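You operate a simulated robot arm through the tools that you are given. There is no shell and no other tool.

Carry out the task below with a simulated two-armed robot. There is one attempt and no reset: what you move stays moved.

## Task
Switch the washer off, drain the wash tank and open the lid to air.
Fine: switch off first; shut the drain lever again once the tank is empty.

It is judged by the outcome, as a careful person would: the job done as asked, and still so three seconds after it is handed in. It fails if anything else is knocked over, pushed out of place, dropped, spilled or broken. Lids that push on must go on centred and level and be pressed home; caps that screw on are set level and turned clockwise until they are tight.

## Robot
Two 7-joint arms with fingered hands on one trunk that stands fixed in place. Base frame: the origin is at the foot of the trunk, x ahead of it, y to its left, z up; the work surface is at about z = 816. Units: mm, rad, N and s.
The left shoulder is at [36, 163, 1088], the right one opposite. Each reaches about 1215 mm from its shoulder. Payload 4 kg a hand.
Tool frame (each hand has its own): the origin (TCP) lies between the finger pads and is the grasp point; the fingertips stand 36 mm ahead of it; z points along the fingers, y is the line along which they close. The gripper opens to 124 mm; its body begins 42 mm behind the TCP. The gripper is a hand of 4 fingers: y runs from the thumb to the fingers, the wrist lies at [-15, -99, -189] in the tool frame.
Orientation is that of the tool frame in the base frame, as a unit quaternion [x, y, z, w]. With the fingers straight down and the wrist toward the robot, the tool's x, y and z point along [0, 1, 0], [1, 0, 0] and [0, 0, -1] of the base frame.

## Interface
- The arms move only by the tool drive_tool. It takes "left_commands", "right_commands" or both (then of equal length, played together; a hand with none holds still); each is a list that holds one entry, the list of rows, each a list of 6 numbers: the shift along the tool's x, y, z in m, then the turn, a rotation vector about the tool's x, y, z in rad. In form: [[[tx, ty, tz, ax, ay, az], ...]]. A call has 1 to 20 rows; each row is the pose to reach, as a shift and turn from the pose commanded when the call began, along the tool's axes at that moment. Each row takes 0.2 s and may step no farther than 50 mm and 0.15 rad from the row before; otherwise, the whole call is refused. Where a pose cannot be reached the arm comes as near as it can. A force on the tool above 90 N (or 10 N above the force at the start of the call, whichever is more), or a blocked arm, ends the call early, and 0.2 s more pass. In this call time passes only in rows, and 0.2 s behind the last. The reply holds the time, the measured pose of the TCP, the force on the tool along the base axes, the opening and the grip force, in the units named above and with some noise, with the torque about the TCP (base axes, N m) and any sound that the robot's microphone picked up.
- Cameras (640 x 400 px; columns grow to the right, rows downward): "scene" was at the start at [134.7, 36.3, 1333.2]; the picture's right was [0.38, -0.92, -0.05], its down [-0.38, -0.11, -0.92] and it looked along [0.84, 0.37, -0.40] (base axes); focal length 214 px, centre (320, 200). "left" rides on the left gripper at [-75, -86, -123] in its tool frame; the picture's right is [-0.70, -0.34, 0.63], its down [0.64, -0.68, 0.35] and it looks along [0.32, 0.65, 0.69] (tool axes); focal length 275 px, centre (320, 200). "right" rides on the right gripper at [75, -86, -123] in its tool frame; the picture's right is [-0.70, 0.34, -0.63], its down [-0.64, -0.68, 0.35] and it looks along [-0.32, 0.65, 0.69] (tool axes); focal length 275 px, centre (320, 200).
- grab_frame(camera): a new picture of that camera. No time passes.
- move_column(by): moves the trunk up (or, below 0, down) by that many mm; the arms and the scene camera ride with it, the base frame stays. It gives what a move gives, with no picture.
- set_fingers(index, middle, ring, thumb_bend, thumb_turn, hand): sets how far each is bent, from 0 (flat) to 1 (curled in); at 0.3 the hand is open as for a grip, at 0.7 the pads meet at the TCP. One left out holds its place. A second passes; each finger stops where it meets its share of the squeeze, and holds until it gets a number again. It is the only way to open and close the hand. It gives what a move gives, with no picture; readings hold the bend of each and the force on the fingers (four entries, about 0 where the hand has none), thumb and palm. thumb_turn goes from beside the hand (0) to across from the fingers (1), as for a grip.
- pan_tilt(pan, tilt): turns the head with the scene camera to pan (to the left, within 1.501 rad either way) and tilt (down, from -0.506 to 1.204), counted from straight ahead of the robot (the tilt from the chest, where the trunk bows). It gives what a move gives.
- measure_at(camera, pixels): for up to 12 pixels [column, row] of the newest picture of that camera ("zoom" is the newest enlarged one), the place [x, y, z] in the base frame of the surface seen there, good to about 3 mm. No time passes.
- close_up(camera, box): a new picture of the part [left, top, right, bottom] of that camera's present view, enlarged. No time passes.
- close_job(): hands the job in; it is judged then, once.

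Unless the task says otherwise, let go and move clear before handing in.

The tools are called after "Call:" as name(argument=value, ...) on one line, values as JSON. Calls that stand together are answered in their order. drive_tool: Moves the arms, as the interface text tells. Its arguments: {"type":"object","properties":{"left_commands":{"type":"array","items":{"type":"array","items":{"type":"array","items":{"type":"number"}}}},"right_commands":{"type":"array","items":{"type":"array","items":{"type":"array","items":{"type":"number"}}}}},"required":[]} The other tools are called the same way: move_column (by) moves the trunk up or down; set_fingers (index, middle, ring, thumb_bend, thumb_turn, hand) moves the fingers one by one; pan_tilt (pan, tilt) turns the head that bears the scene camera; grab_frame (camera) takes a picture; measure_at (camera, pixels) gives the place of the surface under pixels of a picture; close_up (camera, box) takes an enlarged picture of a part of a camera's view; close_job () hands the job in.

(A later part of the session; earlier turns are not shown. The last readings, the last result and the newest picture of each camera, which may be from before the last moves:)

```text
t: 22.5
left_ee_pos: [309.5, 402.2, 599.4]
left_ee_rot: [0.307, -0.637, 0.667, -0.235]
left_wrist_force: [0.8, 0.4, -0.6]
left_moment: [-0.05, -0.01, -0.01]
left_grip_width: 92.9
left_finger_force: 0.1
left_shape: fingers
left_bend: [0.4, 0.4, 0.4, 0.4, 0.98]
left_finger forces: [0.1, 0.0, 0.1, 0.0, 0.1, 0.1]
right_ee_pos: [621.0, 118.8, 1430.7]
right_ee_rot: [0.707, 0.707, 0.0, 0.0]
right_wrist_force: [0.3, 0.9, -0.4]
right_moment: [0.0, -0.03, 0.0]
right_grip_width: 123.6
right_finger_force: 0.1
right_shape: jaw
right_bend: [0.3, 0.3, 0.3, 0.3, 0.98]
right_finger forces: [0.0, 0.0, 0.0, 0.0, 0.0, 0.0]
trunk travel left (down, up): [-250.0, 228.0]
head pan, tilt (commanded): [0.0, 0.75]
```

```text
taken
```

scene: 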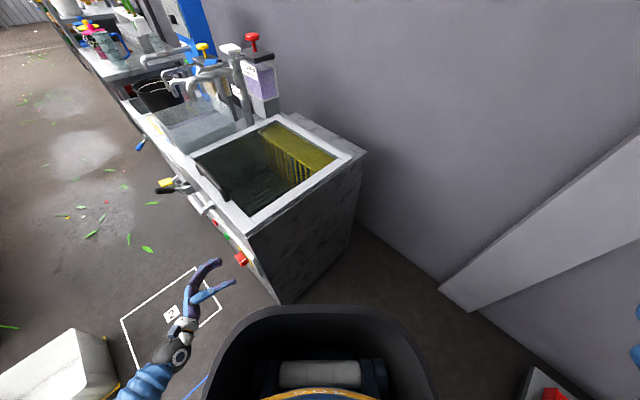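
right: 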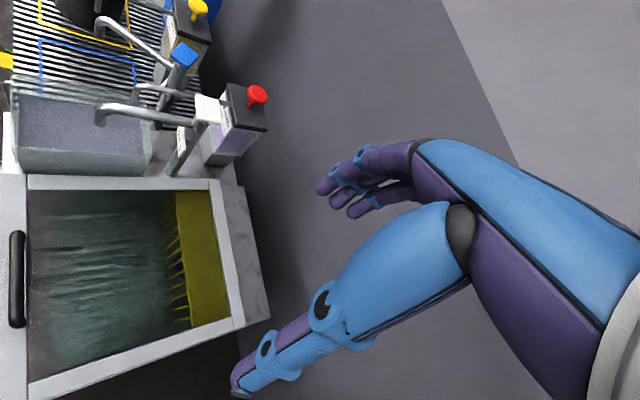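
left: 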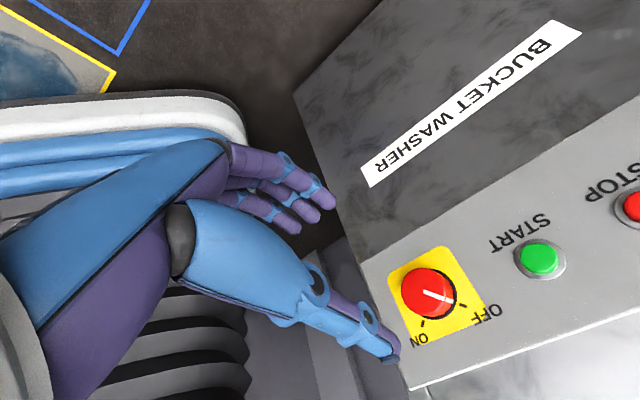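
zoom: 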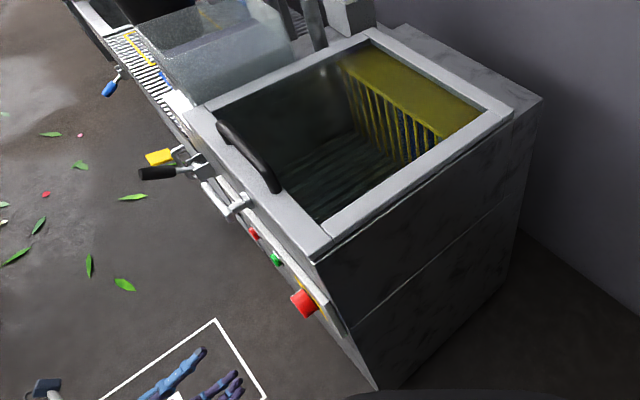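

The knob stays at OFF. Next I need a clear look at the black lever and its labels, so I'll move the left hand along the front to where its camera faces the lever.

Call:
drive_tool(left_commands=[[[-0.0363, -0.0192, 0.0039, 0, 0, 0.009], [-0.0727, -0.0385, 0.0078, 0, 0, 0.018], [-0.109, -0.0577, 0.0117, 0, 0, 0.027], [-0.1453, -0.077, 0.0157, 0, 0, 0.037], [-0.1816, -0.0962, 0.0196, 0, 0, 0.046], [-0.218, -0.1154, 0.0235, 0, 0, 0.055], [-0.2543, -0.1347, 0.0274, 0, 0, 0.064], [-0.2906, -0.1539, 0.0313, 0, 0, 0.073], [-0.3269, -0.1732, 0.0352, 0, 0, 0.082], [-0.3633, -0.1924, 0.0391, 0, 0, 0.092], [-0.3996, -0.2117, 0.0431, 0, 0, 0.101], [-0.4359, -0.2309, 0.047, 0, 0, 0.11]]])

Call:
grab_frame(camera="left")

Call:
grab_frame(camera="scene")

```text
t: 25.1
left_ee_pos: [664.3, 696.0, 779.3]
left_ee_rot: [-0.271, 0.654, -0.653, 0.27]
left_wrist_force: [-0.4, -0.4, -0.1]
left_moment: [-0.04, -0.01, 0.0]
left_grip_width: 93.3
left_finger_force: 0.1
left_shape: fingers
left_bend: [0.4, 0.4, 0.4, 0.4, 0.98]
left_finger forces: [0.0, 0.1, 0.0, 0.1, 0.0, 0.0]
right_ee_pos: [621.0, 120.3, 1430.7]
right_ee_rot: [0.707, 0.707, 0.001, -0.001]
right_wrist_force: [-0.1, -0.7, 0.2]
right_moment: [-0.02, -0.01, 0.01]
right_grip_width: 123.7
right_finger_force: 0.1
right_shape: jaw
right_bend: [0.3, 0.3, 0.3, 0.3, 0.98]
right_finger forces: [0.0, 0.0, 0.0, 0.0, 0.1, 0.0]
trunk travel left (down, up): [-250.0, 228.0]
head pan, tilt (commanded): [0.0, 0.75]
```

```text
taken
```

left: 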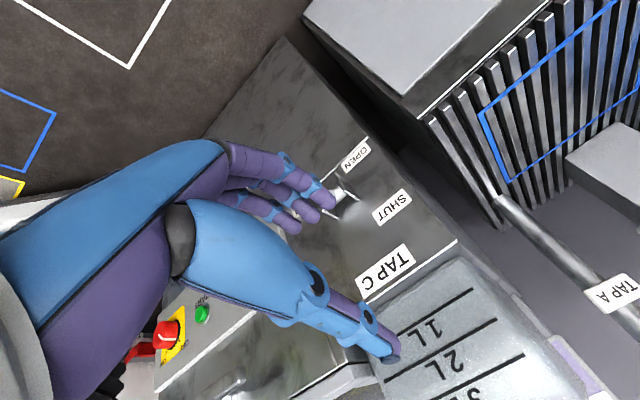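

```text
taken
```

scene: 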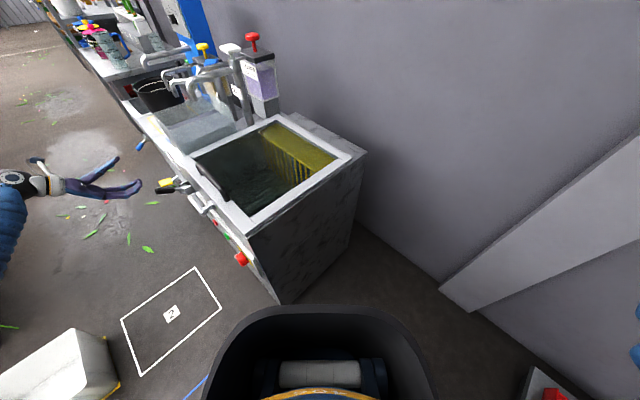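

The labels SHUT (392, 207) and OPEN (355, 155) are seen, but my fingers hide the lever itself at about (330, 195). I'll shift the hand sideways and back a little to see the whole lever.

Call:
drive_tool(left_commands=[[[0.03, 0.003, -0.017, 0, 0, 0], [0.065, 0.005, -0.034, 0, 0, 0], [0.1, 0.007, -0.05, 0, 0, 0], [0.13, 0.007, -0.06, 0, 0, 0]]])

Call:
grab_frame(camera="left")

```text
t: 26.1
left_ee_pos: [530.6, 644.2, 774.0]
left_ee_rot: [-0.27, 0.654, -0.653, 0.271]
left_wrist_force: [-0.2, 0.3, -0.1]
left_moment: [0.0, 0.0, 0.01]
left_grip_width: 93.1
left_finger_force: 0.1
left_shape: fingers
left_bend: [0.4, 0.4, 0.4, 0.4, 0.98]
left_finger forces: [0.0, 0.0, 0.1, 0.0, 0.1, 0.1]
right_ee_pos: [619.6, 118.3, 1432.0]
right_ee_rot: [0.707, 0.707, 0.0, -0.001]
right_wrist_force: [0.2, 0.0, 0.4]
right_moment: [0.02, 0.0, 0.01]
right_grip_width: 123.7
right_finger_force: 0.1
right_shape: jaw
right_bend: [0.3, 0.3, 0.3, 0.3, 0.98]
right_finger forces: [0.0, 0.0, 0.0, 0.0, 0.0, 0.1]
trunk travel left (down, up): [-250.0, 228.0]
head pan, tilt (commanded): [0.0, 0.75]
```

```text
taken
```

left: 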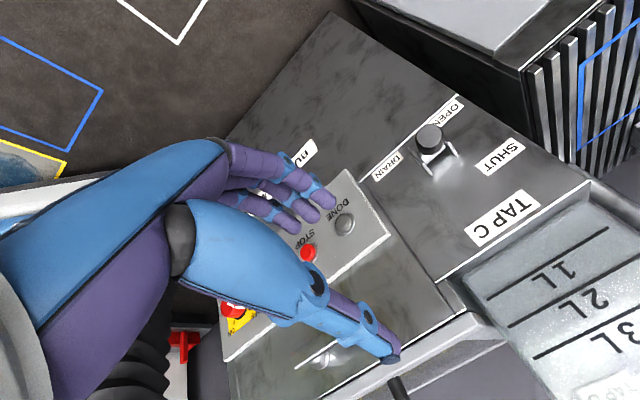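

The lever's black end is now visible at (430, 138), with SHUT at (500, 157), OPEN at (440, 112) and DRAIN at (385, 165). I'll enlarge and measure to learn which position is which.

Call:
close_up(camera="left", box=[350, 80, 550, 250])

Call:
measure_at(camera="left", pixels=[[430, 133], [432, 143], [432, 155], [438, 165], [447, 172], [424, 158], [500, 157], [442, 110], [385, 165], [503, 218], [470, 180], [345, 222]])

```text
2.35 times, centred on (450, 165) of left
```

zoom: 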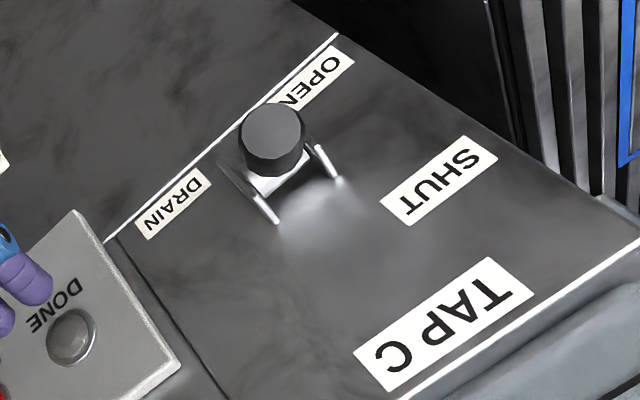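

```text
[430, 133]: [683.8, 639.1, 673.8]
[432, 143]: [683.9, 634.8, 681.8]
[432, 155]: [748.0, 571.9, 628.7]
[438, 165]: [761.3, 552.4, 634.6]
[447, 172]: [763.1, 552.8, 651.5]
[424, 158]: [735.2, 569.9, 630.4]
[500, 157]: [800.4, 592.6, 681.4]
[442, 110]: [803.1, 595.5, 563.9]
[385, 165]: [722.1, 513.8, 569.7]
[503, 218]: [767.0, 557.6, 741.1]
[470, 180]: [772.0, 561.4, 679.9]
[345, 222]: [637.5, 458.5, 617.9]
```

The lever pivots at about z=630 and points up about 26° toward SHUT (z≈681), with OPEN below (z≈564); "DRAIN" names it. Before I act I'll check the tank C box and the other coloured levers, to be sure this black lever is the washer's drain.

Call:
pan_tilt(pan=0.55, tilt=0.55)

Call:
close_up(camera="scene", box=[230, 130, 390, 230])

Call:
grab_frame(camera="scene")

```text
t: 27.1
left_ee_pos: [529.3, 643.1, 773.3]
left_ee_rot: [0.271, -0.653, 0.653, -0.271]
left_wrist_force: [0.5, -0.2, -0.5]
left_moment: [0.01, -0.04, -0.04]
left_grip_width: 92.9
left_finger_force: 0.2
left_shape: fingers
left_bend: [0.4, 0.4, 0.4, 0.4, 0.98]
left_finger forces: [0.0, 0.0, 0.1, 0.0, 0.1, 0.0]
right_ee_pos: [619.5, 120.4, 1430.4]
right_ee_rot: [0.708, 0.707, -0.001, 0.0]
right_wrist_force: [0.2, -0.9, 0.1]
right_moment: [0.01, 0.02, -0.01]
right_grip_width: 123.6
right_finger_force: 0.1
right_shape: jaw
right_bend: [0.3, 0.3, 0.3, 0.3, 0.98]
right_finger forces: [0.0, 0.0, 0.1, 0.0, 0.0, 0.0]
trunk travel left (down, up): [-250.0, 228.0]
head pan, tilt (commanded): [0.55, 0.55]
```

```text
4.00 times, centred on (310, 180) of scene
```

zoom: 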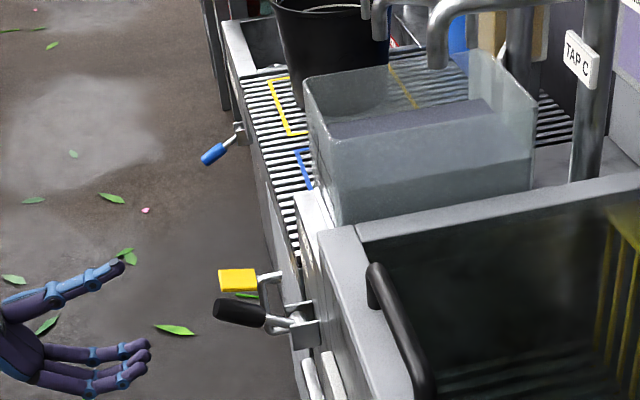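

```text
taken
```

scene: 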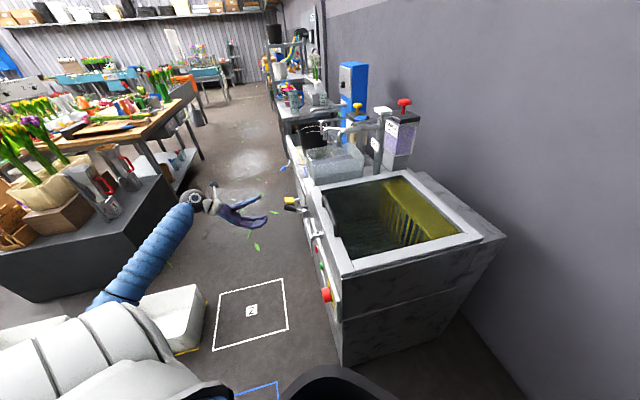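

The clear tank beside the washer (marked 1L-3L under TAP C and the CLEANER dispenser) still holds liquid; the black DRAIN lever next to it is the only drain lever, now up at SHUT. I'll bring the left hand level with the lever, thumb above and fingers below, standing off in front.

Call:
drive_tool(left_commands=[[[-0.025, 0.027, 0.004, 0, 0, 0], [-0.05, 0.055, 0.008, 0, 0, 0], [-0.075, 0.082, 0.013, 0, 0, 0], [-0.101, 0.109, 0.018, 0, 0, 0]]])

Call:
grab_frame(camera="left")

Call:
close_up(camera="scene", box=[190, 130, 390, 280])

```text
t: 28.1
left_ee_pos: [615.1, 702.1, 664.2]
left_ee_rot: [0.271, -0.653, 0.653, -0.272]
left_wrist_force: [-0.7, -0.4, 0.3]
left_moment: [-0.02, -0.02, 0.0]
left_grip_width: 92.9
left_finger_force: 0.0
left_shape: fingers
left_bend: [0.4, 0.4, 0.4, 0.4, 0.98]
left_finger forces: [0.1, 0.0, 0.1, 0.1, 0.0, 0.0]
right_ee_pos: [621.3, 120.3, 1430.2]
right_ee_rot: [0.707, 0.707, 0.0, -0.001]
right_wrist_force: [0.4, -0.3, -0.7]
right_moment: [0.02, 0.0, 0.0]
right_grip_width: 123.3
right_finger_force: 0.1
right_shape: jaw
right_bend: [0.3, 0.3, 0.3, 0.3, 0.98]
right_finger forces: [0.0, 0.0, 0.0, 0.0, 0.0, 0.0]
trunk travel left (down, up): [-250.0, 228.0]
head pan, tilt (commanded): [0.55, 0.55]
```

```text
taken
```

left: 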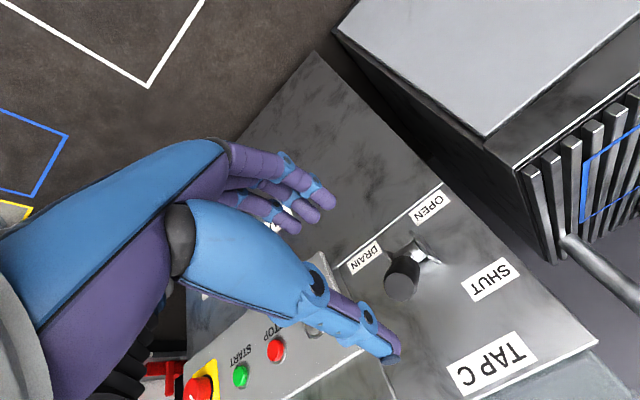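

```text
2.67 times, centred on (290, 205) of scene
```

zoom: 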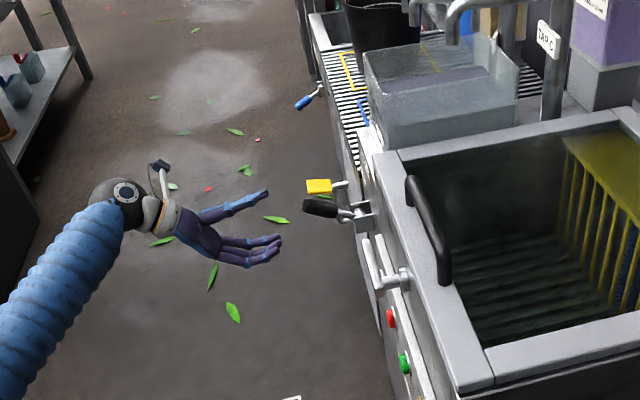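

The lever is in view at (405, 275) in the left picture, unobstructed. I'll measure it once more before the approach.

Call:
measure_at(camera="left", pixels=[[400, 282], [394, 280], [410, 272], [405, 262], [418, 258], [428, 246], [436, 255], [400, 270]])

Call:
close_up(camera="left", box=[340, 180, 500, 330])

```text
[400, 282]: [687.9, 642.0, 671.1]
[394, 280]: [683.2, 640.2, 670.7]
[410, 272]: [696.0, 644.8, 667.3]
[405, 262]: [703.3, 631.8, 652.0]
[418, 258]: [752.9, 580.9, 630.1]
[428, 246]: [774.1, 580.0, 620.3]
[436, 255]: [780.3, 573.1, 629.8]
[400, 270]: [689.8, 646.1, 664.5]
```

```text
2.67 times, centred on (420, 255) of left
```

zoom: 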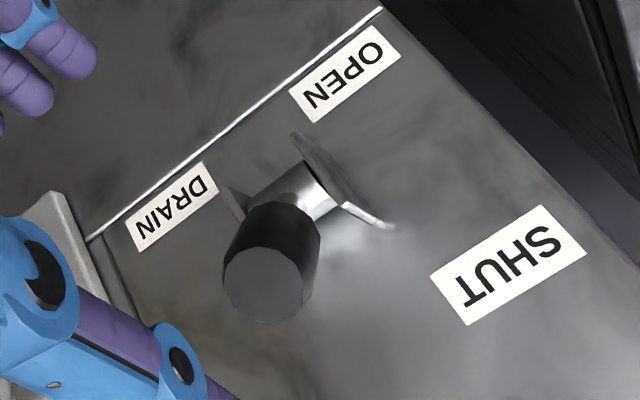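

The lever's end cap centre is at u≈940, z≈671, clear between thumb and fingers. I'll advance 105 mm so that thumb and fingers straddle it without touching.

Call:
drive_tool(left_commands=[[[-0.007, 0.003, 0.02, 0, 0, 0], [-0.007, 0.003, 0.045, 0, 0, 0], [-0.007, 0.003, 0.07, 0, 0, 0], [-0.007, 0.003, 0.09, 0, 0, 0], [-0.007, 0.003, 0.105, 0, 0, 0]]])

Call:
grab_frame(camera="left")

Call:
close_up(camera="scene", box=[230, 150, 390, 250])

```text
t: 29.3
left_ee_pos: [691.3, 634.5, 662.0]
left_ee_rot: [-0.271, 0.654, -0.653, 0.271]
left_wrist_force: [0.1, 0.1, -0.2]
left_moment: [0.0, -0.01, -0.03]
left_grip_width: 93.2
left_finger_force: 0.0
left_shape: fingers
left_bend: [0.4, 0.4, 0.4, 0.4, 0.98]
left_finger forces: [0.1, 0.0, 0.1, 0.0, 0.1, 0.0]
right_ee_pos: [621.4, 119.3, 1430.6]
right_ee_rot: [0.708, 0.707, 0.0, 0.0]
right_wrist_force: [-0.2, 0.8, -0.2]
right_moment: [0.02, -0.04, 0.02]
right_grip_width: 123.7
right_finger_force: 0.1
right_shape: jaw
right_bend: [0.3, 0.3, 0.3, 0.3, 0.98]
right_finger forces: [0.0, 0.2, 0.1, 0.0, 0.0, 0.1]
trunk travel left (down, up): [-250.0, 228.0]
head pan, tilt (commanded): [0.55, 0.55]
```

```text
taken
```

left: 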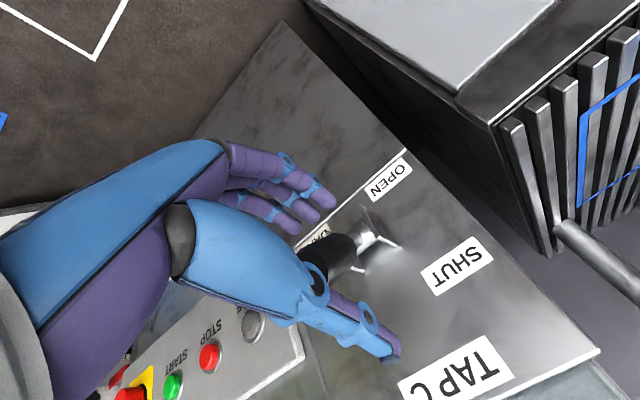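

```text
4.00 times, centred on (310, 200) of scene
```

zoom: 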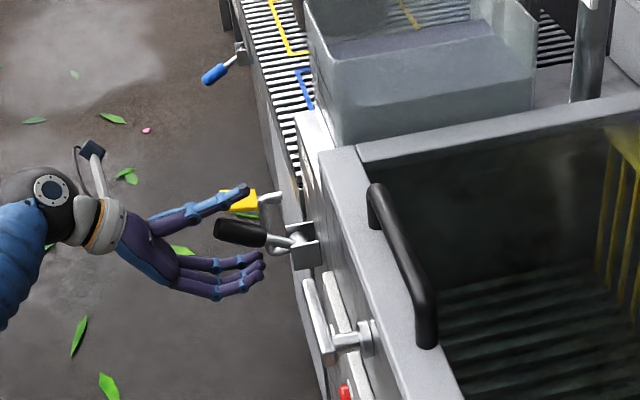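

The lever grip lies between thumb and fingers. I'll narrow the hand to cage it loosely, then look.

Call:
set_fingers(hand="left", index=0.52, middle=0.52, ring=0.52, thumb_bend=0.52)

Call:
close_up(camera="left", box=[200, 120, 440, 380])

Call:
close_up(camera="scene", box=[250, 170, 350, 250])

```text
t: 30.3
left_ee_pos: [692.5, 634.3, 663.0]
left_ee_rot: [0.271, -0.653, 0.654, -0.271]
left_wrist_force: [0.3, 0.7, 2.1]
left_moment: [0.0, 0.01, 0.04]
left_grip_width: 58.0
left_finger_force: 1.6
left_shape: fingers
left_bend: [0.52, 0.52, 0.52, 0.52, 0.97]
left_finger forces: [0.0, 0.0, 0.1, 0.0, 2.4, 0.1]
right_ee_pos: [619.6, 120.1, 1429.5]
right_ee_rot: [0.708, 0.707, 0.0, 0.0]
right_wrist_force: [-0.4, -0.7, 0.4]
right_moment: [-0.02, 0.01, -0.01]
right_grip_width: 123.8
right_finger_force: 0.1
right_shape: jaw
right_bend: [0.3, 0.3, 0.3, 0.3, 0.98]
right_finger forces: [0.0, 0.0, 0.1, 0.1, 0.1, 0.1]
trunk travel left (down, up): [-250.0, 228.0]
head pan, tilt (commanded): [0.55, 0.55]
```

```text
1.54 times, centred on (320, 250) of left
```

zoom: 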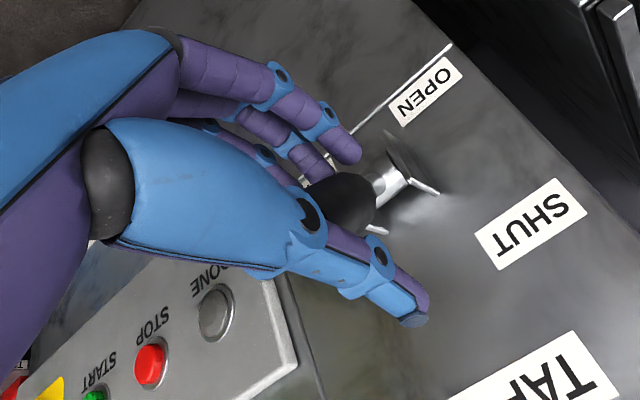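

```text
5.00 times, centred on (300, 210) of scene
```

zoom: 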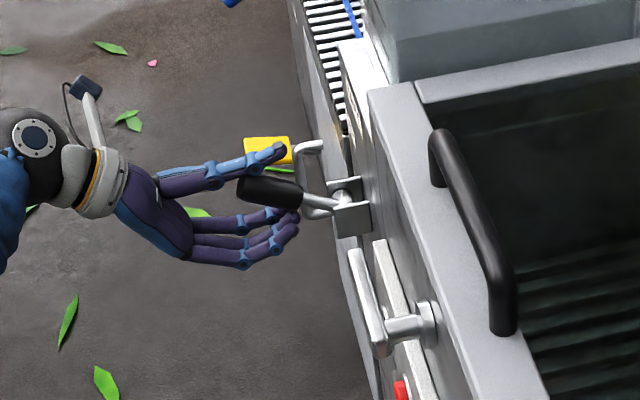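

The thumb rests lightly on the lever (2.4 N) with the fingers below it. I'll push the lever down part of the way along its arc, tilting the hand with it, and check.

Call:
drive_tool(left_commands=[[[0, 0.006, -0.001, 0.04, 0, 0], [0, 0.013, -0.002, 0.08, 0, 0], [0, 0.02, -0.003, 0.12, 0, 0], [0, 0.027, -0.003, 0.16, 0, 0], [0, 0.034, -0.003, 0.2, 0, 0]]])

Call:
close_up(camera="left", box=[200, 120, 440, 380])

Call:
close_up(camera="scene", box=[250, 150, 370, 250])

```text
t: 31.5
left_ee_pos: [691.3, 635.0, 629.4]
left_ee_rot: [0.242, -0.585, 0.715, -0.296]
left_wrist_force: [-1.4, 3.5, 1.6]
left_moment: [-0.04, -0.02, -0.02]
left_grip_width: 58.0
left_finger_force: 1.1
left_shape: fingers
left_bend: [0.52, 0.52, 0.52, 0.52, 0.97]
left_finger forces: [0.0, 0.1, 0.0, 0.1, 2.8, 0.0]
right_ee_pos: [621.0, 119.0, 1430.2]
right_ee_rot: [0.707, 0.707, 0.0, 0.0]
right_wrist_force: [1.0, 0.0, -0.8]
right_moment: [-0.01, 0.01, 0.02]
right_grip_width: 123.6
right_finger_force: 0.0
right_shape: jaw
right_bend: [0.3, 0.3, 0.3, 0.3, 0.98]
right_finger forces: [0.0, 0.1, 0.0, 0.0, 0.0, 0.1]
trunk travel left (down, up): [-250.0, 228.0]
head pan, tilt (commanded): [0.55, 0.55]
```

```text
1.54 times, centred on (320, 250) of left
```

zoom: 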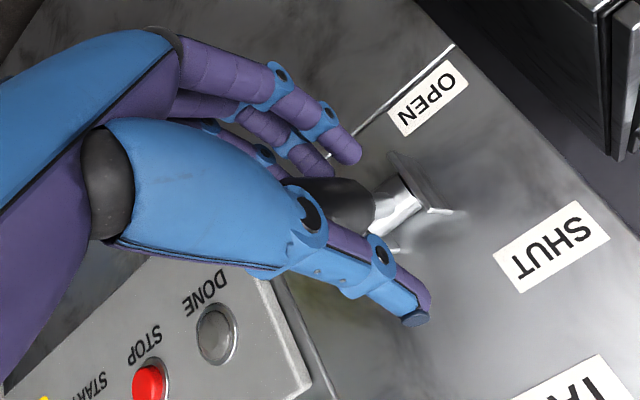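

```text
4.00 times, centred on (310, 200) of scene
```

zoom: 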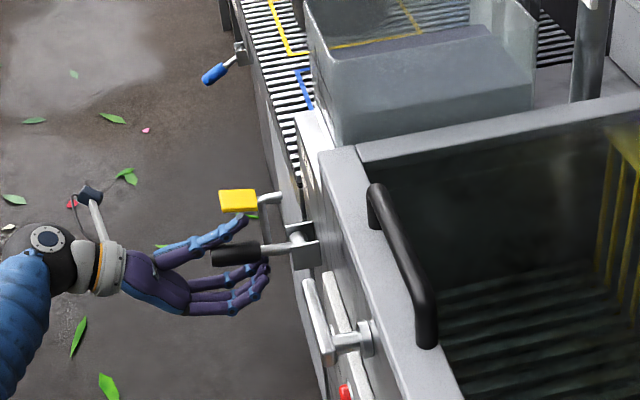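

The lever follows easily and is now about level, with only 3 N on the thumb. I'll continue down toward the OPEN mark.

Call:
drive_tool(left_commands=[[[0, 0.008, 0.0, 0.05, 0, 0], [0, 0.016, 0.001, 0.1, 0, 0], [0, 0.024, 0.0015, 0.15, 0, 0], [0, 0.032, 0.0025, 0.2, 0, 0], [0, 0.04, 0.0035, 0.27, 0, 0], [0, 0.048, 0.0046, 0.35, 0, 0]]])

Call:
close_up(camera="left", box=[200, 120, 440, 380])

Call:
close_up(camera="scene", box=[250, 150, 370, 250])

```text
t: 32.9
left_ee_pos: [701.8, 626.7, 580.7]
left_ee_rot: [0.188, -0.451, 0.806, -0.335]
left_wrist_force: [-0.4, 1.1, 0.7]
left_moment: [-0.03, 0.0, 0.02]
left_grip_width: 56.7
left_finger_force: 0.6
left_shape: fingers
left_bend: [0.52, 0.52, 0.52, 0.52, 0.97]
left_finger forces: [0.1, 0.1, 0.1, 0.1, 0.7, 0.0]
right_ee_pos: [621.3, 119.9, 1432.0]
right_ee_rot: [0.707, 0.707, 0.0, 0.001]
right_wrist_force: [0.8, 0.6, -0.8]
right_moment: [-0.04, 0.03, -0.01]
right_grip_width: 123.5
right_finger_force: 0.0
right_shape: jaw
right_bend: [0.3, 0.3, 0.3, 0.3, 0.98]
right_finger forces: [0.1, 0.0, 0.0, 0.1, 0.1, 0.0]
trunk travel left (down, up): [-250.0, 228.0]
head pan, tilt (commanded): [0.55, 0.55]
```

```text
1.54 times, centred on (320, 250) of left
```

zoom: 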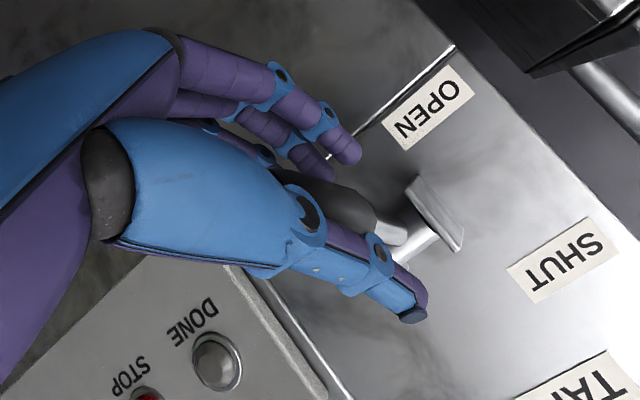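

```text
4.00 times, centred on (310, 200) of scene
```

zoom: 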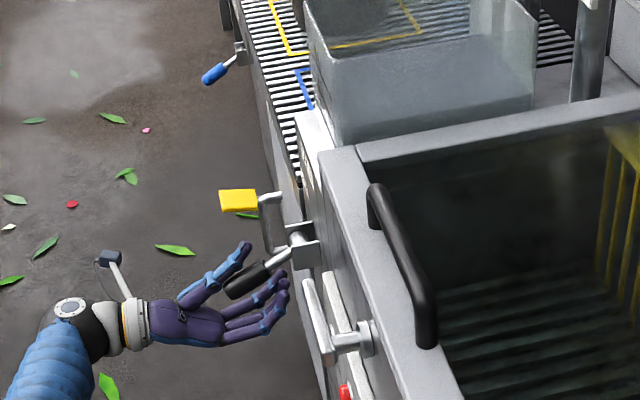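

The tank is draining — the yellow line now shows through the clear box, and the lever is near OPEN. I'll press it gently further to find its stop.

Call:
drive_tool(left_commands=[[[0, 0.006, 0.0, 0.05, 0, 0], [0, 0.011, 0.0, 0.1, 0, 0], [0, 0.016, 0.0, 0.14, 0, 0]]])

Call:
close_up(camera="scene", box=[250, 120, 390, 250])

Call:
close_up(camera="left", box=[200, 120, 440, 380])

```text
t: 33.7
left_ee_pos: [705.4, 621.3, 570.9]
left_ee_rot: [0.162, -0.394, 0.835, -0.348]
left_wrist_force: [-5.1, 6.7, 18.4]
left_moment: [0.29, 0.25, -0.01]
left_grip_width: 68.3
left_finger_force: 8.7
left_shape: fingers
left_bend: [0.52, 0.52, 0.52, 0.48, 0.96]
left_finger forces: [0.0, 0.1, 0.0, 0.0, 17.3, 0.1]
right_ee_pos: [618.7, 119.1, 1432.3]
right_ee_rot: [0.707, 0.707, 0.001, 0.0]
right_wrist_force: [0.2, 0.4, -0.8]
right_moment: [0.01, -0.03, 0.04]
right_grip_width: 123.6
right_finger_force: 0.2
right_shape: jaw
right_bend: [0.3, 0.3, 0.3, 0.3, 0.98]
right_finger forces: [0.0, 0.0, 0.0, 0.0, 0.0, 0.0]
trunk travel left (down, up): [-250.0, 228.0]
head pan, tilt (commanded): [0.55, 0.55]
```

```text
3.08 times, centred on (320, 185) of scene
```

zoom: 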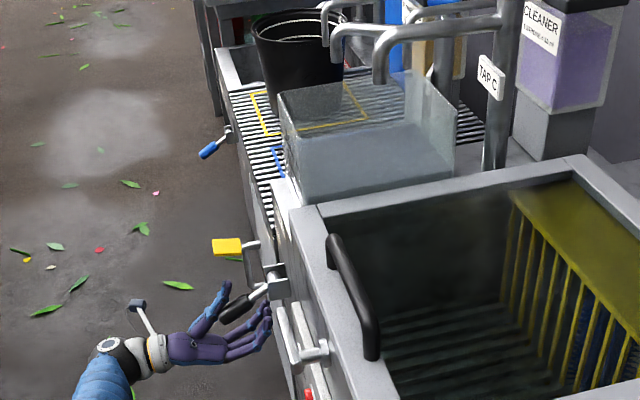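

```text
1.54 times, centred on (320, 250) of left
```

zoom: 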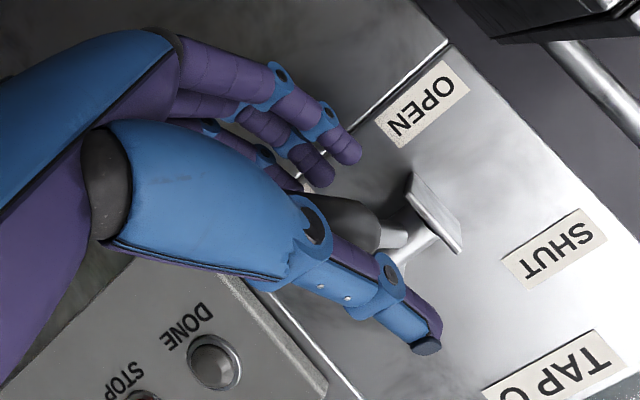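

The lever has met its OPEN stop (18 N). I'll ease off a few millimetres so the hand doesn't strain and let time pass while the tank drains.

Call:
drive_tool(left_commands=[[[0, -0.004, 0, 0, 0, 0], [0, -0.008, 0, 0, 0, 0], [0, -0.008, 0, 0, 0, 0], [0, -0.008, 0, 0, 0, 0], [0, -0.008, 0, 0, 0, 0], [0, -0.008, 0, 0, 0, 0], [0, -0.008, 0, 0, 0, 0], [0, -0.008, 0, 0, 0, 0], [0, -0.008, 0, 0, 0, 0], [0, -0.008, 0, 0, 0, 0], [0, -0.008, 0, 0, 0, 0], [0, -0.008, 0, 0, 0, 0], [0, -0.008, 0, 0, 0, 0], [0, -0.008, 0, 0, 0, 0], [0, -0.008, 0, 0, 0, 0], [0, -0.008, 0, 0, 0, 0], [0, -0.008, 0, 0, 0, 0], [0, -0.008, 0, 0, 0, 0]]])

Call:
close_up(camera="scene", box=[290, 120, 390, 200])

Call:
close_up(camera="right", box=[0, 60, 240, 210])

```text
t: 37.5
left_ee_pos: [702.9, 622.8, 574.1]
left_ee_rot: [0.163, -0.394, 0.836, -0.346]
left_wrist_force: [0.7, 1.3, 5.0]
left_moment: [0.11, 0.06, -0.04]
left_grip_width: 60.2
left_finger_force: 2.9
left_shape: fingers
left_bend: [0.52, 0.52, 0.52, 0.51, 0.97]
left_finger forces: [0.0, 0.0, 0.0, 0.0, 5.2, 0.0]
right_ee_pos: [620.1, 119.2, 1431.8]
right_ee_rot: [0.707, 0.707, 0.0, 0.0]
right_wrist_force: [0.6, 0.0, -0.1]
right_moment: [-0.05, -0.03, 0.03]
right_grip_width: 123.6
right_finger_force: 0.1
right_shape: jaw
right_bend: [0.3, 0.3, 0.3, 0.3, 0.98]
right_finger forces: [0.0, 0.1, 0.1, 0.0, 0.1, 0.0]
trunk travel left (down, up): [-250.0, 228.0]
head pan, tilt (commanded): [0.55, 0.55]
```

```text
5.00 times, centred on (340, 160) of scene
```

zoom: 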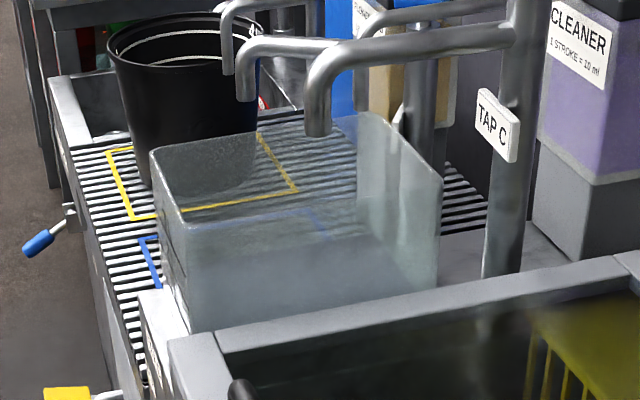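

```text
2.67 times, centred on (120, 135) of right
```

zoom: 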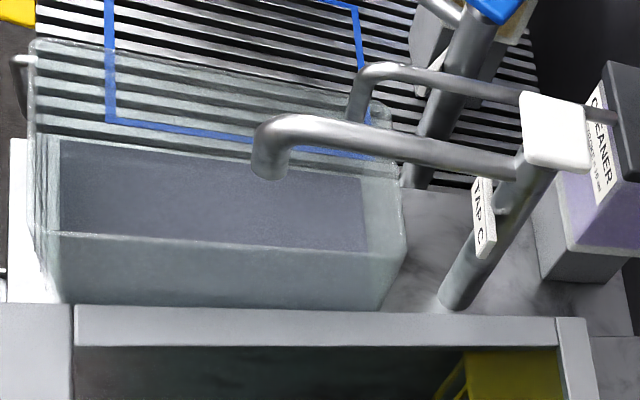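

The level in the tank has dropped a good deal. I'll measure the surface heights in this right-camera zoom to see whether liquid is still left.

Call:
measure_at(camera="zoom", pixels=[[200, 190], [120, 170], [320, 220], [80, 220], [370, 220], [200, 270], [40, 60], [420, 260], [20, 200], [60, 145]])

Call:
drive_tool(left_commands=[[[0, 0, 0, 0, 0, 0], [0, 0, 0, 0, 0, 0], [0, 0, 0, 0, 0, 0], [0, 0, 0, 0, 0, 0], [0, 0, 0, 0, 0, 0], [0, 0, 0, 0, 0, 0], [0, 0, 0, 0, 0, 0], [0, 0, 0, 0, 0, 0], [0, 0, 0, 0, 0, 0], [0, 0, 0, 0, 0, 0]]])

Call:
close_up(camera="right", box=[0, 60, 240, 210])

```text
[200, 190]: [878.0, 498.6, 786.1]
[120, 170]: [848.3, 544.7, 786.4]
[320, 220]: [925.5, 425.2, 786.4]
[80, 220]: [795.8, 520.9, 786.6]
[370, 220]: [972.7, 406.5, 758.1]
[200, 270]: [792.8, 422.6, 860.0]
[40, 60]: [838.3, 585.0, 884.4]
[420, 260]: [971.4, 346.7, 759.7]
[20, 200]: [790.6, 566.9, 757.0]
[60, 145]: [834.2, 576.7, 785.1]
```

```text
t: 39.7
left_ee_pos: [702.9, 625.0, 574.4]
left_ee_rot: [0.164, -0.394, 0.835, -0.347]
left_wrist_force: [0.8, 2.0, 5.2]
left_moment: [0.04, 0.07, -0.09]
left_grip_width: 60.6
left_finger_force: 2.7
left_shape: fingers
left_bend: [0.52, 0.52, 0.52, 0.51, 0.97]
left_finger forces: [0.0, 0.1, 0.0, 0.0, 5.3, 0.1]
right_ee_pos: [621.8, 119.2, 1432.0]
right_ee_rot: [0.707, 0.707, 0.0, 0.0]
right_wrist_force: [-0.4, -0.2, -0.2]
right_moment: [0.01, 0.0, -0.02]
right_grip_width: 123.6
right_finger_force: 0.1
right_shape: jaw
right_bend: [0.3, 0.3, 0.3, 0.3, 0.98]
right_finger forces: [0.1, 0.1, 0.0, 0.1, 0.0, 0.0]
trunk travel left (down, up): [-250.0, 228.0]
head pan, tilt (commanded): [0.55, 0.55]
```

```text
2.67 times, centred on (120, 135) of right
```

zoom: 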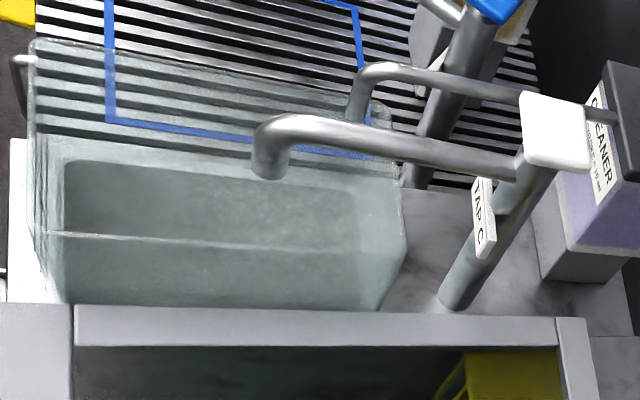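

The box now shows a marbled floor with rounded corners instead of the flat liquid surface, so it looks empty. I'll measure to confirm, letting a bit more time pass.

Call:
measure_at(camera="zoom", pixels=[[200, 210], [120, 190], [320, 220], [80, 220], [250, 200], [150, 220]])

Call:
drive_tool(left_commands=[[[0, 0, 0, 0, 0, 0], [0, 0, 0, 0, 0, 0], [0, 0, 0, 0, 0, 0], [0, 0, 0, 0, 0, 0], [0, 0, 0, 0, 0, 0], [0, 0, 0, 0, 0, 0], [0, 0, 0, 0, 0, 0], [0, 0, 0, 0, 0, 0], [0, 0, 0, 0, 0, 0], [0, 0, 0, 0, 0, 0], [0, 0, 0, 0, 0, 0], [0, 0, 0, 0, 0, 0], [0, 0, 0, 0, 0, 0], [0, 0, 0, 0, 0, 0], [0, 0, 0, 0, 0, 0]]])

Call:
close_up(camera="right", box=[0, 60, 240, 210])

Call:
close_up(camera="scene", box=[290, 120, 390, 200])

```text
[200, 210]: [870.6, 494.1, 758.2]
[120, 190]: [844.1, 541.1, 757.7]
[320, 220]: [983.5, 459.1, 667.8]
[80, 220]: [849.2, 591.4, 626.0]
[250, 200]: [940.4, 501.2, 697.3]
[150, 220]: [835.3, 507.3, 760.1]
```

```text
t: 42.9
left_ee_pos: [702.5, 624.5, 574.5]
left_ee_rot: [0.164, -0.394, 0.835, -0.347]
left_wrist_force: [1.6, 2.6, 5.9]
left_moment: [0.07, 0.1, -0.01]
left_grip_width: 60.7
left_finger_force: 2.6
left_shape: fingers
left_bend: [0.52, 0.52, 0.52, 0.51, 0.97]
left_finger forces: [0.0, 0.0, 0.0, 0.1, 5.3, 0.0]
right_ee_pos: [621.6, 119.3, 1430.8]
right_ee_rot: [0.707, 0.707, 0.0, 0.001]
right_wrist_force: [0.6, -0.1, 0.4]
right_moment: [0.01, 0.03, 0.02]
right_grip_width: 123.6
right_finger_force: 0.1
right_shape: jaw
right_bend: [0.3, 0.3, 0.3, 0.3, 0.98]
right_finger forces: [0.1, 0.0, 0.1, 0.0, 0.0, 0.1]
trunk travel left (down, up): [-250.0, 228.0]
head pan, tilt (commanded): [0.55, 0.55]
```

```text
2.67 times, centred on (120, 135) of right
```

zoom: 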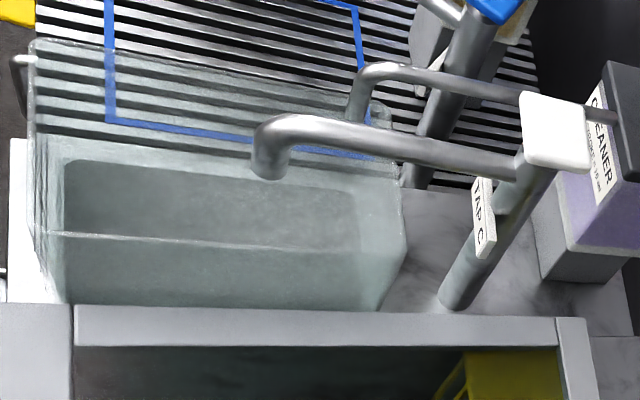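

```text
5.00 times, centred on (340, 160) of scene
```

zoom: 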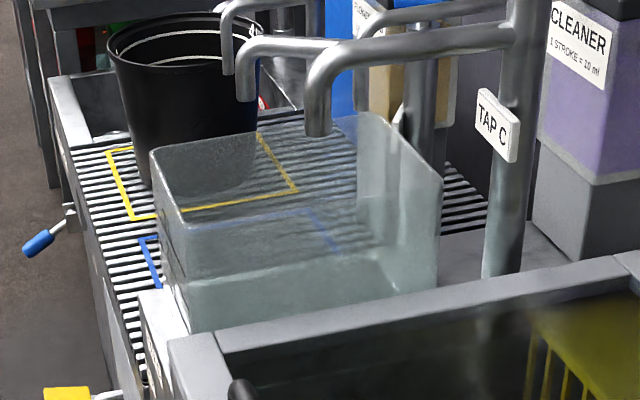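

The tank is empty: its floor measures z≈758 (the bench level) and nothing changed in 3 s. I'll also check the view through the washer's glass for any remaining water before shutting the lever.

Call:
grab_frame(camera="right")

Call:
close_up(camera="scene", box=[310, 150, 490, 290])

Call:
close_up(camera="right", box=[0, 170, 280, 400])

```text
taken
```

right: 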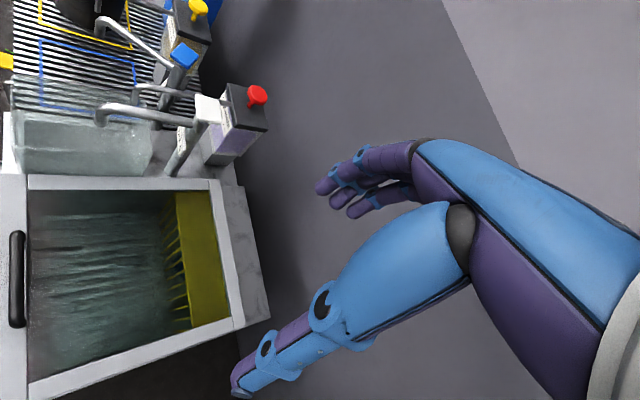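

```text
2.86 times, centred on (400, 220) of scene
```

zoom: 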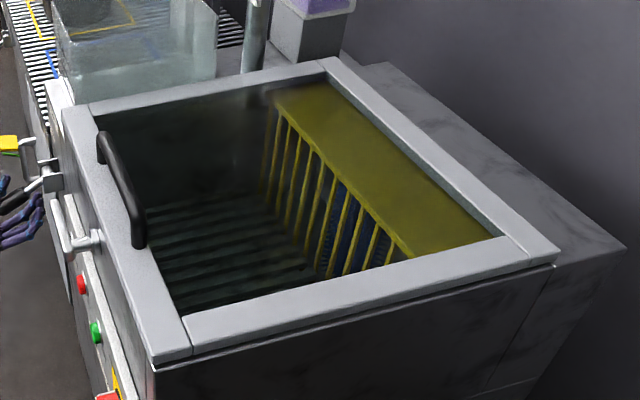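

```text
1.74 times, centred on (140, 285) of right
```

zoom: 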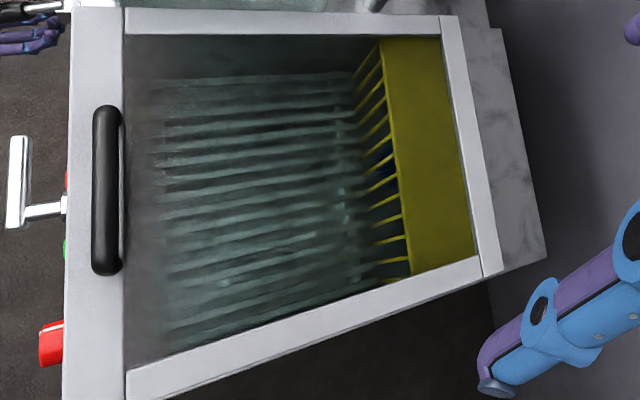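

No water shows under the washer's glass either, just the slatted floor. The wash tank is empty, so I'll raise the lever back to SHUT with the fingers under it.

Call:
drive_tool(left_commands=[[[0, -0.013, 0.0055, -0.065, 0, 0], [0, -0.026, 0.011, -0.13, 0, 0], [0, -0.0389, 0.0165, -0.19, 0, 0], [0, -0.0475, 0.0214, -0.255, 0, 0], [0, -0.056, 0.0263, -0.32, 0, 0], [0, -0.0644, 0.0311, -0.39, 0, 0], [0, -0.0697, 0.0368, -0.455, 0, 0], [0, -0.075, 0.0425, -0.52, 0, 0], [0, -0.0802, 0.0481, -0.59, 0, 0]]])

Call:
close_up(camera="left", box=[200, 120, 440, 380])

Call:
close_up(camera="scene", box=[250, 150, 370, 250])

```text
t: 44.9
left_ee_pos: [695.0, 633.1, 667.6]
left_ee_rot: [0.257, -0.621, 0.685, -0.283]
left_wrist_force: [6.9, -5.0, -8.1]
left_moment: [0.03, -0.04, -0.08]
left_grip_width: 60.6
left_finger_force: 4.9
left_shape: fingers
left_bend: [0.5, 0.47, 0.52, 0.52, 0.97]
left_finger forces: [5.2, 5.2, 0.0, 0.1, 0.0, 0.0]
right_ee_pos: [621.8, 118.8, 1429.8]
right_ee_rot: [0.707, 0.707, 0.0, 0.0]
right_wrist_force: [0.3, 0.1, -0.2]
right_moment: [0.0, -0.01, -0.01]
right_grip_width: 123.4
right_finger_force: 0.1
right_shape: jaw
right_bend: [0.3, 0.3, 0.3, 0.3, 0.98]
right_finger forces: [0.1, 0.0, 0.0, 0.1, 0.0, 0.1]
trunk travel left (down, up): [-250.0, 228.0]
head pan, tilt (commanded): [0.55, 0.55]
```

```text
1.54 times, centred on (320, 250) of left
```

zoom: 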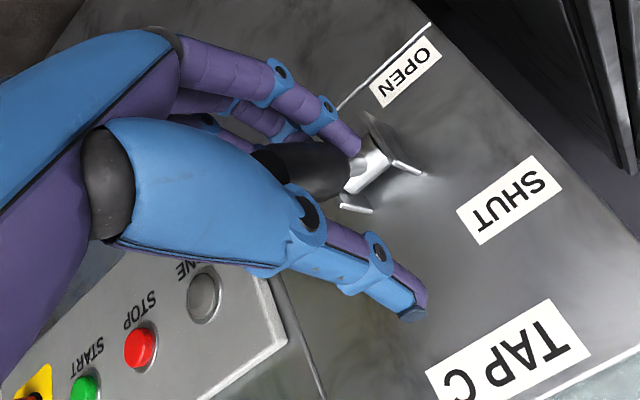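

```text
4.00 times, centred on (310, 200) of scene
```

zoom: 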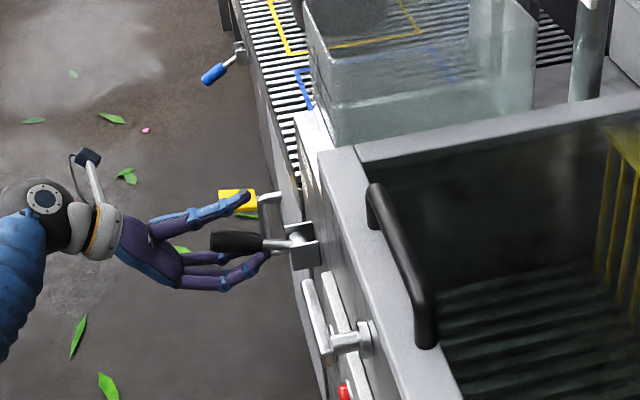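

The lever follows upward on the index and middle fingers (about 5 N each) and is a bit above level. I'll continue up to the SHUT stop.

Call:
drive_tool(left_commands=[[[0, -0.008, 0, -0.05, 0, 0], [0, -0.016, 0.001, -0.1, 0, 0], [0, -0.023, 0.002, -0.15, 0, 0], [0, -0.03, 0.003, -0.2, 0, 0]]])

Call:
close_up(camera="left", box=[200, 120, 440, 380])

Call:
close_up(camera="scene", box=[250, 150, 370, 250])

```text
t: 45.9
left_ee_pos: [693.4, 635.1, 692.8]
left_ee_rot: [-0.286, 0.686, -0.619, 0.255]
left_wrist_force: [15.7, -10.1, -24.8]
left_moment: [-0.06, -0.36, 0.15]
left_grip_width: 70.2
left_finger_force: 13.6
left_shape: fingers
left_bend: [0.45, 0.43, 0.52, 0.52, 0.97]
left_finger forces: [11.1, 16.0, 0.6, 0.1, 0.1, 0.0]
right_ee_pos: [623.0, 120.3, 1429.2]
right_ee_rot: [0.707, 0.707, -0.001, 0.0]
right_wrist_force: [0.0, -0.9, -0.4]
right_moment: [-0.02, -0.03, 0.01]
right_grip_width: 123.6
right_finger_force: 0.1
right_shape: jaw
right_bend: [0.3, 0.3, 0.3, 0.3, 0.98]
right_finger forces: [0.0, 0.0, 0.1, 0.0, 0.1, 0.1]
trunk travel left (down, up): [-250.0, 228.0]
head pan, tilt (commanded): [0.55, 0.55]
```

```text
1.54 times, centred on (320, 250) of left
```

zoom: 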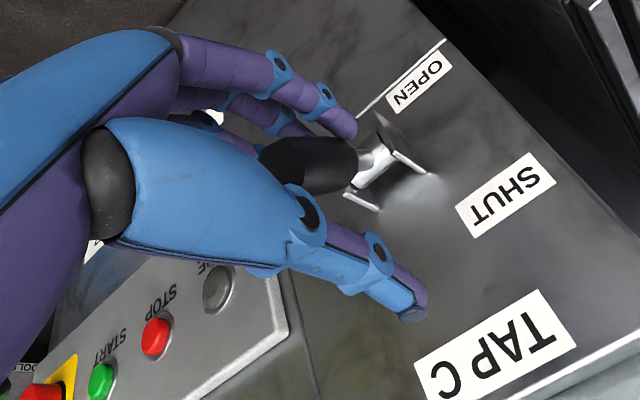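

```text
4.00 times, centred on (310, 200) of scene
```

zoom: 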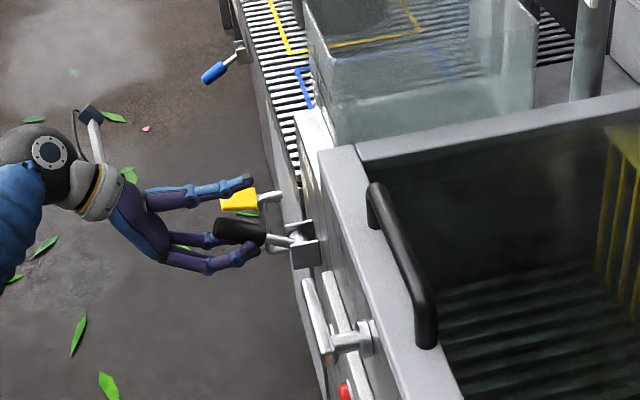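

The force has risen to 25 N and the lever's outline matches its original SHUT position (grip from (213, 230) to (265, 238)). I'll unload the fingers, open the hand, and back straight out.

Call:
drive_tool(left_commands=[[[0, 0.007, 0, 0, 0, 0], [0, 0.014, 0, 0, 0, 0]]])

Call:
set_fingers(hand="left", index=0.36, middle=0.36, ring=0.36, thumb_bend=0.36)

Call:
drive_tool(left_commands=[[[0, 0, -0.02, 0.02, 0, 0], [0, 0, -0.05, 0.04, 0, 0], [0, 0, -0.09, 0.06, 0, 0], [0, 0, -0.125, 0.08, 0, 0], [0, 0, -0.155, 0.1, 0, 0]]])

Call:
grab_frame(camera="left")

Call:
close_up(camera="scene", box=[250, 150, 370, 250])

```text
t: 46.5
left_ee_pos: [691.9, 637.3, 683.5]
left_ee_rot: [-0.285, 0.685, -0.619, 0.258]
left_wrist_force: [9.2, -3.0, -8.2]
left_moment: [0.01, -0.22, 0.13]
left_grip_width: 61.8
left_finger_force: 7.3
left_shape: fingers
left_bend: [0.5, 0.47, 0.52, 0.52, 0.97]
left_finger forces: [6.6, 7.5, 0.0, 0.1, 0.0, 0.1]
right_ee_pos: [620.6, 120.1, 1431.0]
right_ee_rot: [0.707, 0.707, -0.001, 0.0]
right_wrist_force: [-0.5, -0.2, -0.7]
right_moment: [-0.01, -0.01, -0.01]
right_grip_width: 123.4
right_finger_force: 0.0
right_shape: jaw
right_bend: [0.3, 0.3, 0.3, 0.3, 0.98]
right_finger forces: [0.0, 0.0, 0.0, 0.0, 0.0, 0.0]
trunk travel left (down, up): [-250.0, 228.0]
head pan, tilt (commanded): [0.55, 0.55]
```

```text
t: 47.5
left_ee_pos: [692.3, 635.1, 682.3]
left_ee_rot: [-0.284, 0.685, -0.619, 0.257]
left_wrist_force: [-1.1, 0.5, -0.3]
left_moment: [0.01, 0.03, 0.0]
left_grip_width: 105.3
left_finger_force: 0.1
left_shape: fingers
left_bend: [0.36, 0.36, 0.36, 0.36, 0.97]
left_finger forces: [0.0, 0.0, 0.0, 0.0, 0.0, 0.1]
right_ee_pos: [621.2, 119.2, 1431.0]
right_ee_rot: [0.707, 0.707, 0.0, 0.0]
right_wrist_force: [0.1, 0.1, 0.2]
right_moment: [0.01, 0.0, -0.01]
right_grip_width: 123.8
right_finger_force: 0.1
right_shape: jaw
right_bend: [0.3, 0.3, 0.3, 0.3, 0.98]
right_finger forces: [0.0, 0.0, 0.0, 0.0, 0.0, 0.0]
trunk travel left (down, up): [-250.0, 228.0]
head pan, tilt (commanded): [0.55, 0.55]
```

```text
t: 48.7
left_ee_pos: [582.2, 744.6, 696.4]
left_ee_rot: [-0.271, 0.653, -0.653, 0.271]
left_wrist_force: [0.8, 0.6, -0.2]
left_moment: [0.02, 0.01, 0.01]
left_grip_width: 105.3
left_finger_force: 0.0
left_shape: fingers
left_bend: [0.36, 0.36, 0.36, 0.36, 0.97]
left_finger forces: [0.0, 0.0, 0.0, 0.0, 0.0, 0.0]
right_ee_pos: [620.5, 120.3, 1432.0]
right_ee_rot: [0.707, 0.707, 0.001, 0.0]
right_wrist_force: [-0.1, 0.8, 0.5]
right_moment: [-0.02, 0.03, 0.0]
right_grip_width: 123.5
right_finger_force: 0.0
right_shape: jaw
right_bend: [0.3, 0.3, 0.3, 0.3, 0.98]
right_finger forces: [0.0, 0.0, 0.1, 0.0, 0.1, 0.1]
trunk travel left (down, up): [-250.0, 228.0]
head pan, tilt (commanded): [0.55, 0.55]
```

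```text
taken
```

left: 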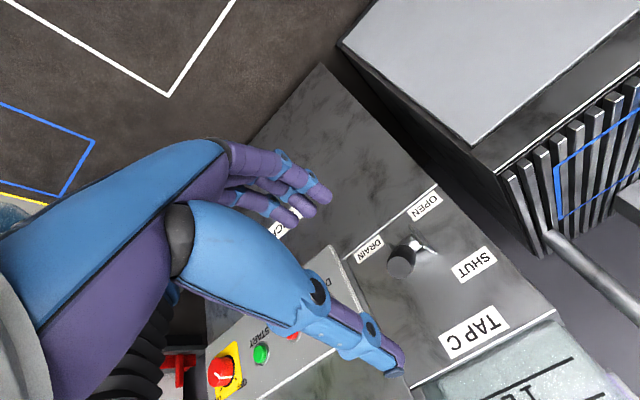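

```text
4.00 times, centred on (310, 200) of scene
```

zoom: 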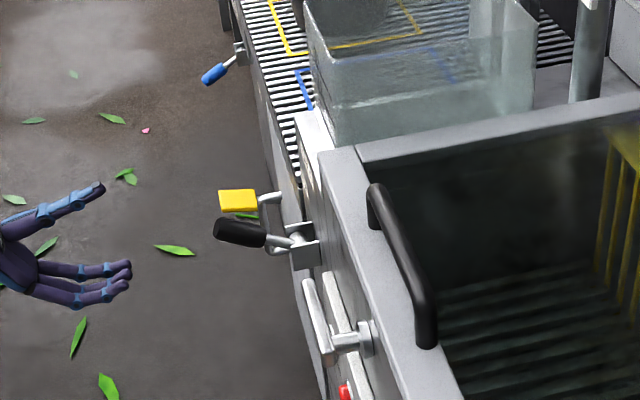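

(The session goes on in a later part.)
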